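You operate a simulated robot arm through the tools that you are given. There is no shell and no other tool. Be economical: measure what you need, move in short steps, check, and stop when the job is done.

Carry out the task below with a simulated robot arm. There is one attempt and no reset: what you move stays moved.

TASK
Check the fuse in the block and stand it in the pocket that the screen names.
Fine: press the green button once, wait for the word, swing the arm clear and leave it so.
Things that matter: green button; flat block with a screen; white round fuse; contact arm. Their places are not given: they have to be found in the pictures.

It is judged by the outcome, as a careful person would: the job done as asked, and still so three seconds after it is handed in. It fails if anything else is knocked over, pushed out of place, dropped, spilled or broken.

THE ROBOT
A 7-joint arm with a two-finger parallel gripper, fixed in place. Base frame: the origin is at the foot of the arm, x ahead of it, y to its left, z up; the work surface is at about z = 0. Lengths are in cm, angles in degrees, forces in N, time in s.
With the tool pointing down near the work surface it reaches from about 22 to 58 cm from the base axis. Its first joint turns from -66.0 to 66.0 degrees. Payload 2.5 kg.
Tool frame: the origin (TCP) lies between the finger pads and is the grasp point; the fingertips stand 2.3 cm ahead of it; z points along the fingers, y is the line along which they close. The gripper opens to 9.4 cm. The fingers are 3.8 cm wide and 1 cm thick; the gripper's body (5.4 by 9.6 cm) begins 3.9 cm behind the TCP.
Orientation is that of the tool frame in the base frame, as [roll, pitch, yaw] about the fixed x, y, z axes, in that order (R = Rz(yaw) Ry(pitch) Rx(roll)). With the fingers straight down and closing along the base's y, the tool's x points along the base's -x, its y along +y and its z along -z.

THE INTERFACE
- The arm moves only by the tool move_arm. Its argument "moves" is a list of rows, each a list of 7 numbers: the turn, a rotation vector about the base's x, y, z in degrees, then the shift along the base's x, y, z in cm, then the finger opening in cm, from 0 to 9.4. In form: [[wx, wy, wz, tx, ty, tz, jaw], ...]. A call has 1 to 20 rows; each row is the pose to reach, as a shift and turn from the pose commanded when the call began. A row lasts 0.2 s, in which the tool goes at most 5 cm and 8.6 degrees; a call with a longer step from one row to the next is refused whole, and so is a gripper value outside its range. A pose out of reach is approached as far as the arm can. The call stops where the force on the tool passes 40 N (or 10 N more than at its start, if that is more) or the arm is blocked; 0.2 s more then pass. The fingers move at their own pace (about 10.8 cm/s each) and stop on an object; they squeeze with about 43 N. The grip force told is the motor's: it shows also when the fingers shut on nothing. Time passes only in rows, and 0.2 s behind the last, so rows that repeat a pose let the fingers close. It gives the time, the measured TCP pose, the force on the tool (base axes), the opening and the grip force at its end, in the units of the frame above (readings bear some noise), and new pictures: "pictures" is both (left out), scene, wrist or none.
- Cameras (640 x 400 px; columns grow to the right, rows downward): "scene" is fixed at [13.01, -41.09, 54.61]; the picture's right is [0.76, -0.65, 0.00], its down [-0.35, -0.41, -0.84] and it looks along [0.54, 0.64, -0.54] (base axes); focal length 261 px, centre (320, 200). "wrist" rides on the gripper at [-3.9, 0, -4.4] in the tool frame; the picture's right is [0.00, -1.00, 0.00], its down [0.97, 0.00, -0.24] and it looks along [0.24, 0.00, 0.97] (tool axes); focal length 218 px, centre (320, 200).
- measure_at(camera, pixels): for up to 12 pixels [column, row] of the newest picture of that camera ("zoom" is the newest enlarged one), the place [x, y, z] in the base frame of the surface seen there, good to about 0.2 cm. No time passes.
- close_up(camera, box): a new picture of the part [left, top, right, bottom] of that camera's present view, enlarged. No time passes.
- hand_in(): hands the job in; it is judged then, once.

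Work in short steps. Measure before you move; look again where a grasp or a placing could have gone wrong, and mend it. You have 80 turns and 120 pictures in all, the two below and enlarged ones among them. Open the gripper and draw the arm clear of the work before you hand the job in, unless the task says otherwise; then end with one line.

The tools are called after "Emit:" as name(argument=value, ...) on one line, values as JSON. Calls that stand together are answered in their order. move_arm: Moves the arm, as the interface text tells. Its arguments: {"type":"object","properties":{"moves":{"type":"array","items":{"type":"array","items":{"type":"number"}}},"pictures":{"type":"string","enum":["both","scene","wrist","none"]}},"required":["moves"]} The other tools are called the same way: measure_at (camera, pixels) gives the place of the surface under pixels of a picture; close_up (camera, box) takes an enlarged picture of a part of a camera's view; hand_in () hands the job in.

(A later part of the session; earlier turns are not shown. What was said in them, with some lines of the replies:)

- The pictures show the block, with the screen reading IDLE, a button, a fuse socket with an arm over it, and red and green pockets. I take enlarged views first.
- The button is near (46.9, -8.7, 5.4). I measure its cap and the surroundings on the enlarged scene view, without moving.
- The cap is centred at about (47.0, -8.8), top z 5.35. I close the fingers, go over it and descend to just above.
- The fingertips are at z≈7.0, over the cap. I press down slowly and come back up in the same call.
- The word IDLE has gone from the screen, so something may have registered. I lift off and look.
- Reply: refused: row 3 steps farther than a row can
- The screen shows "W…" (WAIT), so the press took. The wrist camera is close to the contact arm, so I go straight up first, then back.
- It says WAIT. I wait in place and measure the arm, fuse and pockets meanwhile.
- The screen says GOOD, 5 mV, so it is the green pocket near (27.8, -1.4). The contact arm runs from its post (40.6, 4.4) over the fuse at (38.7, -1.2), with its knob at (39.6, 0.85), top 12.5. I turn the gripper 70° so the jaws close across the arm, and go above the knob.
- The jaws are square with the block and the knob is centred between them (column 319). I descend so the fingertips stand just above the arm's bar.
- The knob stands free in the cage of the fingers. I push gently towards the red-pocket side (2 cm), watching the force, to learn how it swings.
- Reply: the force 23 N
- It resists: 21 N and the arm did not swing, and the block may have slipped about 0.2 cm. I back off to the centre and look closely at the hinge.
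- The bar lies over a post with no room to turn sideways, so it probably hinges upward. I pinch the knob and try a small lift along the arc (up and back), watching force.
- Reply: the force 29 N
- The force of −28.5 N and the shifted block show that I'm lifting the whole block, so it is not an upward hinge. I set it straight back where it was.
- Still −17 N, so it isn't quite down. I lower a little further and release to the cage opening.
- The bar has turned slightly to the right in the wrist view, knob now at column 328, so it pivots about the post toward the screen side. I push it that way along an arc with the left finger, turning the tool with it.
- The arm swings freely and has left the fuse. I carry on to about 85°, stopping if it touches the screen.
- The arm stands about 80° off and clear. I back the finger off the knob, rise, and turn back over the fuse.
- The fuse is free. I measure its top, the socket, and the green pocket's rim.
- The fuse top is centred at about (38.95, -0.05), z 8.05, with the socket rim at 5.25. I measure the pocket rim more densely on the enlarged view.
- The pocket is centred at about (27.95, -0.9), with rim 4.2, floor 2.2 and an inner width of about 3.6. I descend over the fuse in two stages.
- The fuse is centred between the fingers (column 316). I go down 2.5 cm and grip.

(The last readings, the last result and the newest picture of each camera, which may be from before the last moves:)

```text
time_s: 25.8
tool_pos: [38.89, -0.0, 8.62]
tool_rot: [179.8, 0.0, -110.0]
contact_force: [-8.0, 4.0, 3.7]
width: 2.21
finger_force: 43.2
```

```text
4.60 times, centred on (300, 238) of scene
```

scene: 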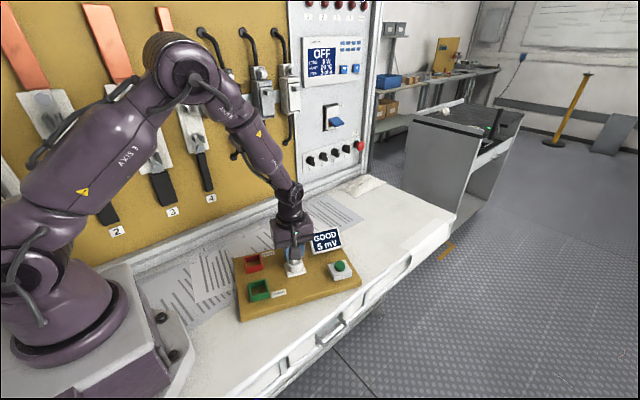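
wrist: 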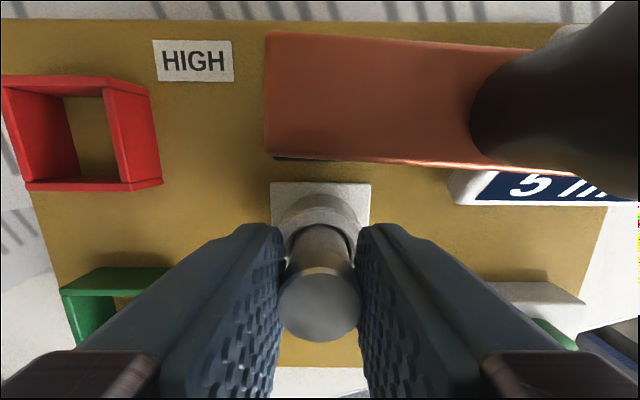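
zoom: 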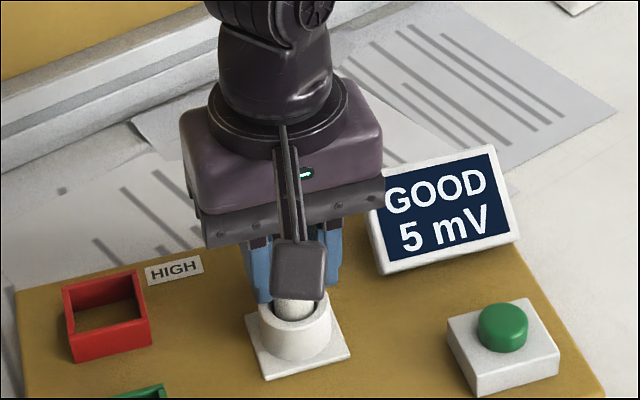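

The fuse is held (width 2.2). There is an 8 N side force, so I ease 0.15 cm that way and lift straight up slowly.

Emit:
move_arm(moves=[[0, 0, 0, -0.13, 0.05, 0, 0.5], [0, 0, 0, -0.13, 0.05, 0.4, 0.5], [0, 0, 0, -0.13, 0.05, 1.0, 0.5], [0, 0, 0, -0.13, 0.05, 1.6, 0.5]])

Emit:
close_up(camera="scene", box=[240, 195, 360, 282])

```text
time_s: 26.8
tool_pos: [38.82, 0.13, 10.18]
tool_rot: [-179.9, 0.0, -110.1]
contact_force: [0.1, 0.0, -0.7]
width: 2.23
finger_force: 42.6
```

scene: 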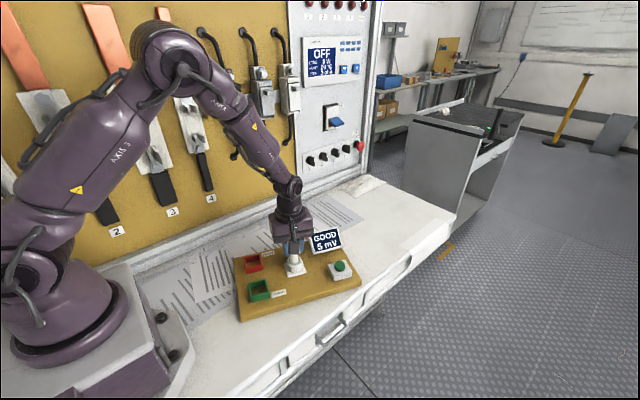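
wrist: 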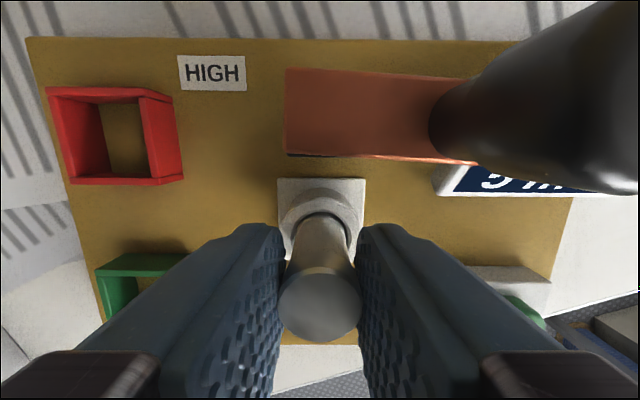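

```text
4.60 times, centred on (300, 238) of scene
```

zoom: 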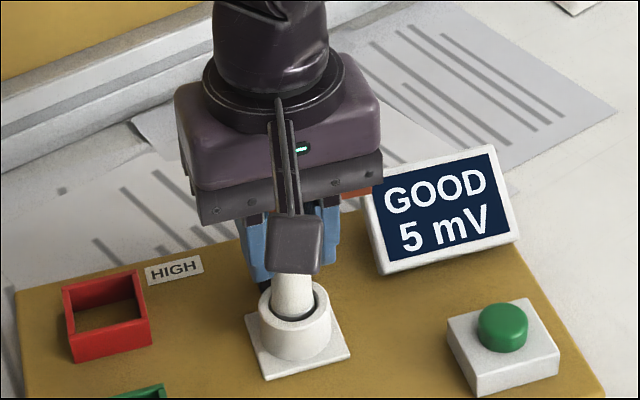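

The fuse comes up freely. I lift 7 cm, then carry it over the green pocket.

Emit:
move_arm(moves=[[0, 0, 0, 0, 0, 2, 0.5], [0, 0, 0, 0, 0, 4.5, 0.5], [0, 0, 0, 0, 0, 7, 0.5], [0, 0, 0, -3, -0.3, 7, 0.5], [0, 0, 0, -6, -0.6, 7, 0.5], [0, 0, 0, -9, -0.85, 7, 0.5], [0, 0, 0, -10.87, -1.0, 7, 0.5], [0, 0, 0, -10.87, -1.0, 5, 0.5], [0, 0, 0, -10.87, -1.0, 5, 0.5]])

Emit:
close_up(camera="scene", box=[210, 225, 330, 312])

```text
time_s: 28.8
tool_pos: [28.27, -0.82, 15.37]
tool_rot: [180.0, -0.1, -110.0]
contact_force: [0.0, 0.0, -0.7]
width: 2.21
finger_force: 43.0
```

scene: 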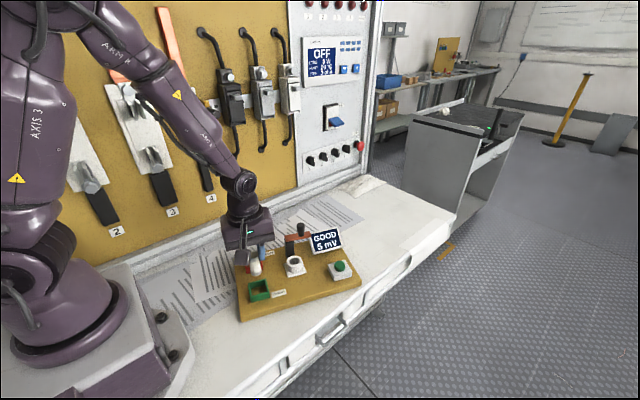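
wrist: 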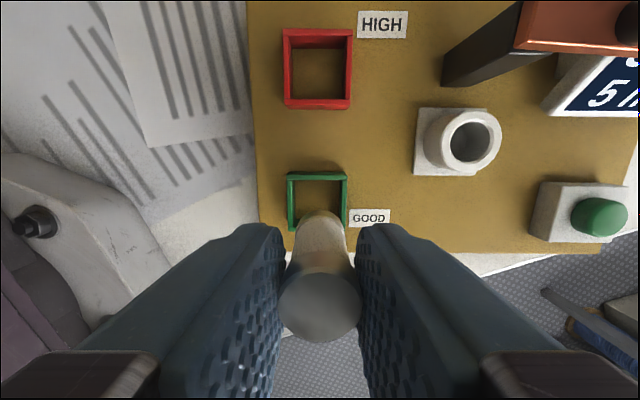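

```text
4.60 times, centred on (270, 268) of scene
```

zoom: 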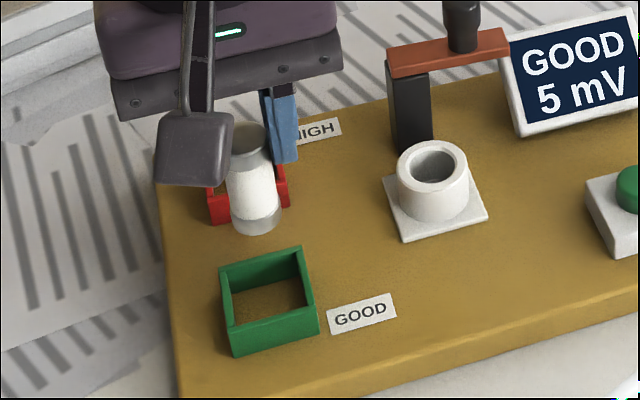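

The pocket rim is centred at (317, 202) in the wrist view, and the tool axis meets rim height at about (320, 200), so it is nearly aligned. I measure the fuse's lower end.

Emit:
measure_at(camera="zoom", pixels=[[256, 232], [256, 222], [255, 205], [250, 180], [248, 140], [240, 185], [433, 165], [270, 300]])

Emit:
measure_at(camera="wrist", pixels=[[289, 176], [346, 176], [292, 226], [318, 175], [290, 200], [346, 200]])

```text
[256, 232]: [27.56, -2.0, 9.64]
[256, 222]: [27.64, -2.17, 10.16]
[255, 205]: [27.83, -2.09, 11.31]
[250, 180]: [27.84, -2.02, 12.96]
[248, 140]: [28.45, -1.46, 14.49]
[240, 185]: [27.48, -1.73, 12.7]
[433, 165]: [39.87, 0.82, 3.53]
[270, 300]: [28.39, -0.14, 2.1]
```

```text
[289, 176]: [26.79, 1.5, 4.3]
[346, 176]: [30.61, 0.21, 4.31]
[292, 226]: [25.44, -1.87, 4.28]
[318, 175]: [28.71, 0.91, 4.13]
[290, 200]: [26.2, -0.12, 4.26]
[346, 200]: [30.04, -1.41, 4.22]
```

The fuse's lower end is about 5.9 cm below the TCP, with the floor at 2.15, so the drop is about 7.3 cm. I go down 6.9 and look.

Emit:
move_arm(moves=[[0, 0, 0, -0.1, -0.05, -2, 0.5], [0, 0, 0, -0.1, -0.05, -4, 0.5], [0, 0, 0, -0.1, -0.05, -5.5, 0.5], [0, 0, 0, -0.1, -0.05, -6.4, 0.5], [0, 0, 0, -0.1, -0.05, -6.9, 0.5], [0, 0, 0, -0.1, -0.05, -6.9, 0.5]])

Emit:
close_up(camera="scene", box=[210, 225, 330, 312])

```text
time_s: 30.2
tool_pos: [27.97, -1.11, 8.48]
tool_rot: [180.0, 0.0, -110.0]
contact_force: [0.3, 0.2, -0.6]
width: 2.21
finger_force: 43.3
```

scene: 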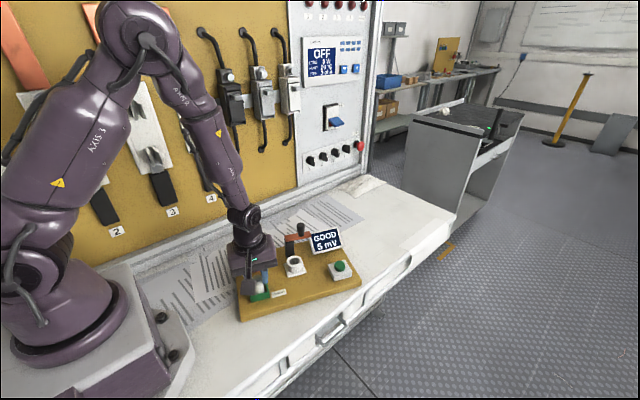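
wrist: 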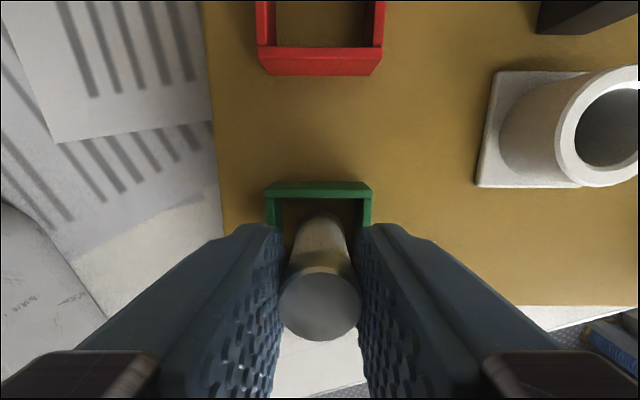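

```text
4.60 times, centred on (270, 268) of scene
```

zoom: 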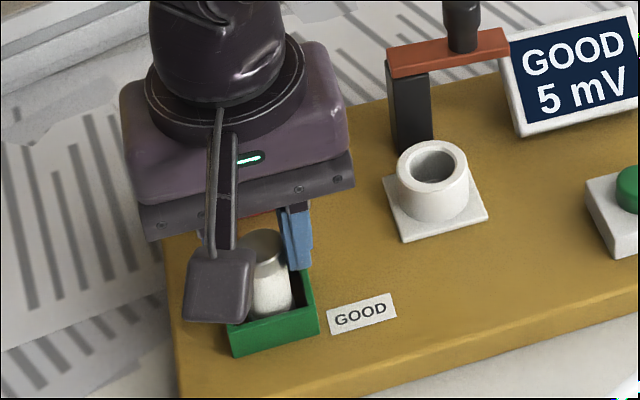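

The fuse is inside the pocket without touching. I lower the last few millimetres until I feel the floor.

Emit:
move_arm(moves=[[0, 0, 0, 0, 0, -0.15, 0.5], [0, 0, 0, 0, 0, -0.3, 0.5], [0, 0, 0, 0, 0, -0.4, 0.5], [0, 0, 0, 0, 0, -0.4, 0.5]], pictures="none")

```text
time_s: 31.0
tool_pos: [27.86, -1.02, 8.09]
tool_rot: [-179.8, 0.0, -109.9]
contact_force: [-2.0, 1.2, 10.5]
width: 2.22
finger_force: 43.2
stopped in row 3: the force on the tool passed its limit (the readings are from after the stop); the commanded pose is now the measured one
```

Upward force shows the fuse on the floor. I open the fingers moderately and rise.

Emit:
move_arm(moves=[[0, 0, 0, 0, 0, 0.05, 2.6], [0, 0, 0, 0, 0, 0.05, 4.2], [0, 0, 0, 0, 0, 0.05, 4.5], [0, 0, 0, 0, 0, 2, 4.5], [0, 0, 0, 0, 0, 5, 4.5], [0, 0, 0, 0, 0, 9, 4.5], [0, 0, 0, 0, 0, 13, 4.5]])

Emit:
close_up(camera="scene", box=[220, 215, 380, 325])

```text
time_s: 32.6
tool_pos: [28.11, -0.8, 21.05]
tool_rot: [-179.8, 0.0, -109.8]
contact_force: [-0.2, -0.7, -1.1]
width: 4.48
finger_force: 0.0
```

scene: 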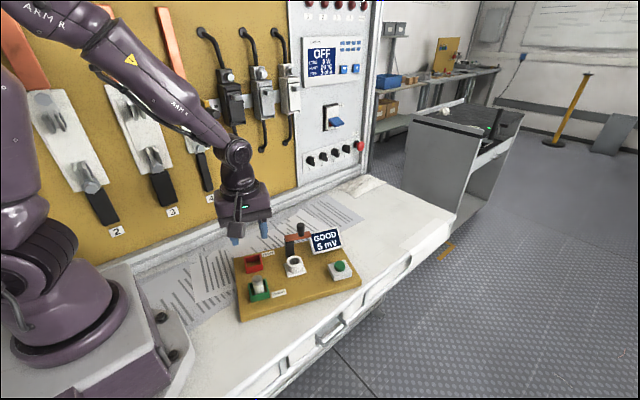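
wrist: 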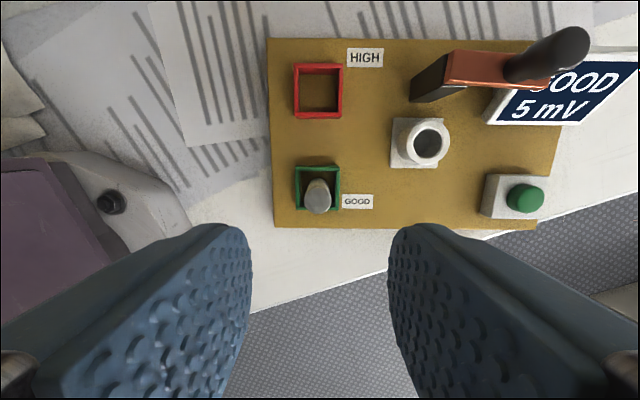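

```text
3.64 times, centred on (300, 270) of scene
```

zoom: 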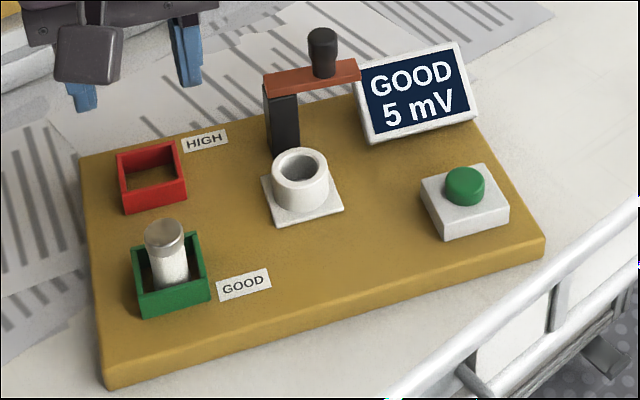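

The fuse stands upright in the green pocket and the contact arm is swung clear. I raise the arm clear of the work and open the gripper.

Emit:
move_arm(moves=[[0, 0, 0, 0, 0, 4, 6], [0, 0, 0, 0, 0, 8, 8], [0, 0, 0, 0, 0, 12, 9.4], [0, 0, 0, 0, 0, 15, 9.4], [0, 0, 0, 0, 0, 15, 9.4]], pictures="scene")

Emit:
close_up(camera="scene", box=[220, 215, 380, 325])

```text
time_s: 33.8
tool_pos: [27.64, -1.0, 36.13]
tool_rot: [-179.8, 0.0, -109.9]
contact_force: [0.0, -0.2, -1.1]
width: 9.37
finger_force: 0.1
```

scene: 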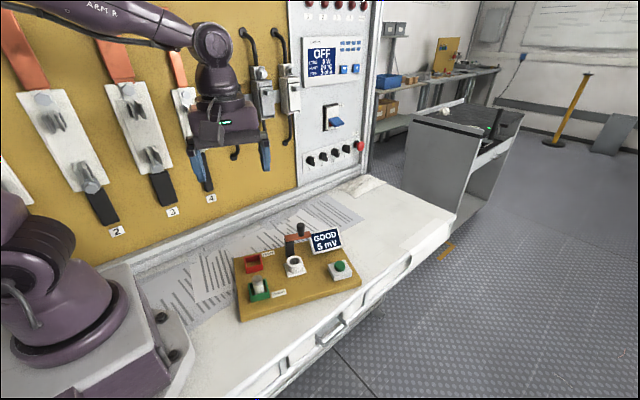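

```text
3.64 times, centred on (300, 270) of scene
```

zoom: 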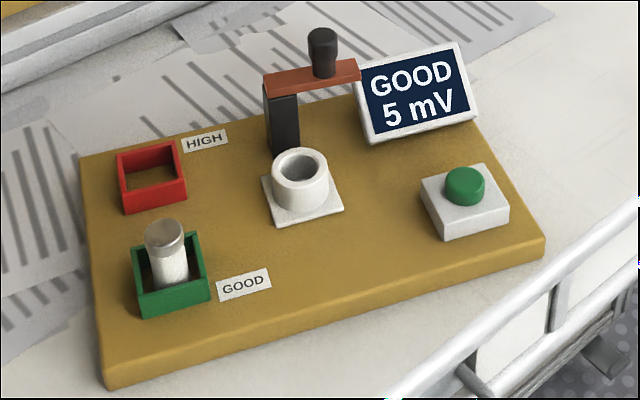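

Everything is at rest: the screen reads GOOD, the fuse is in the GOOD pocket, the contact arm is clear and the gripper is away. I hand in.

Emit:
hand_in()

```text
The job is handed in.
```

The fuse tested GOOD (5 mV) and stands upright in the green GOOD pocket with the contact arm left swung clear; while finding how that arm swings I lifted the block briefly, and it now sits about 0.3–0.6 cm from where it started.
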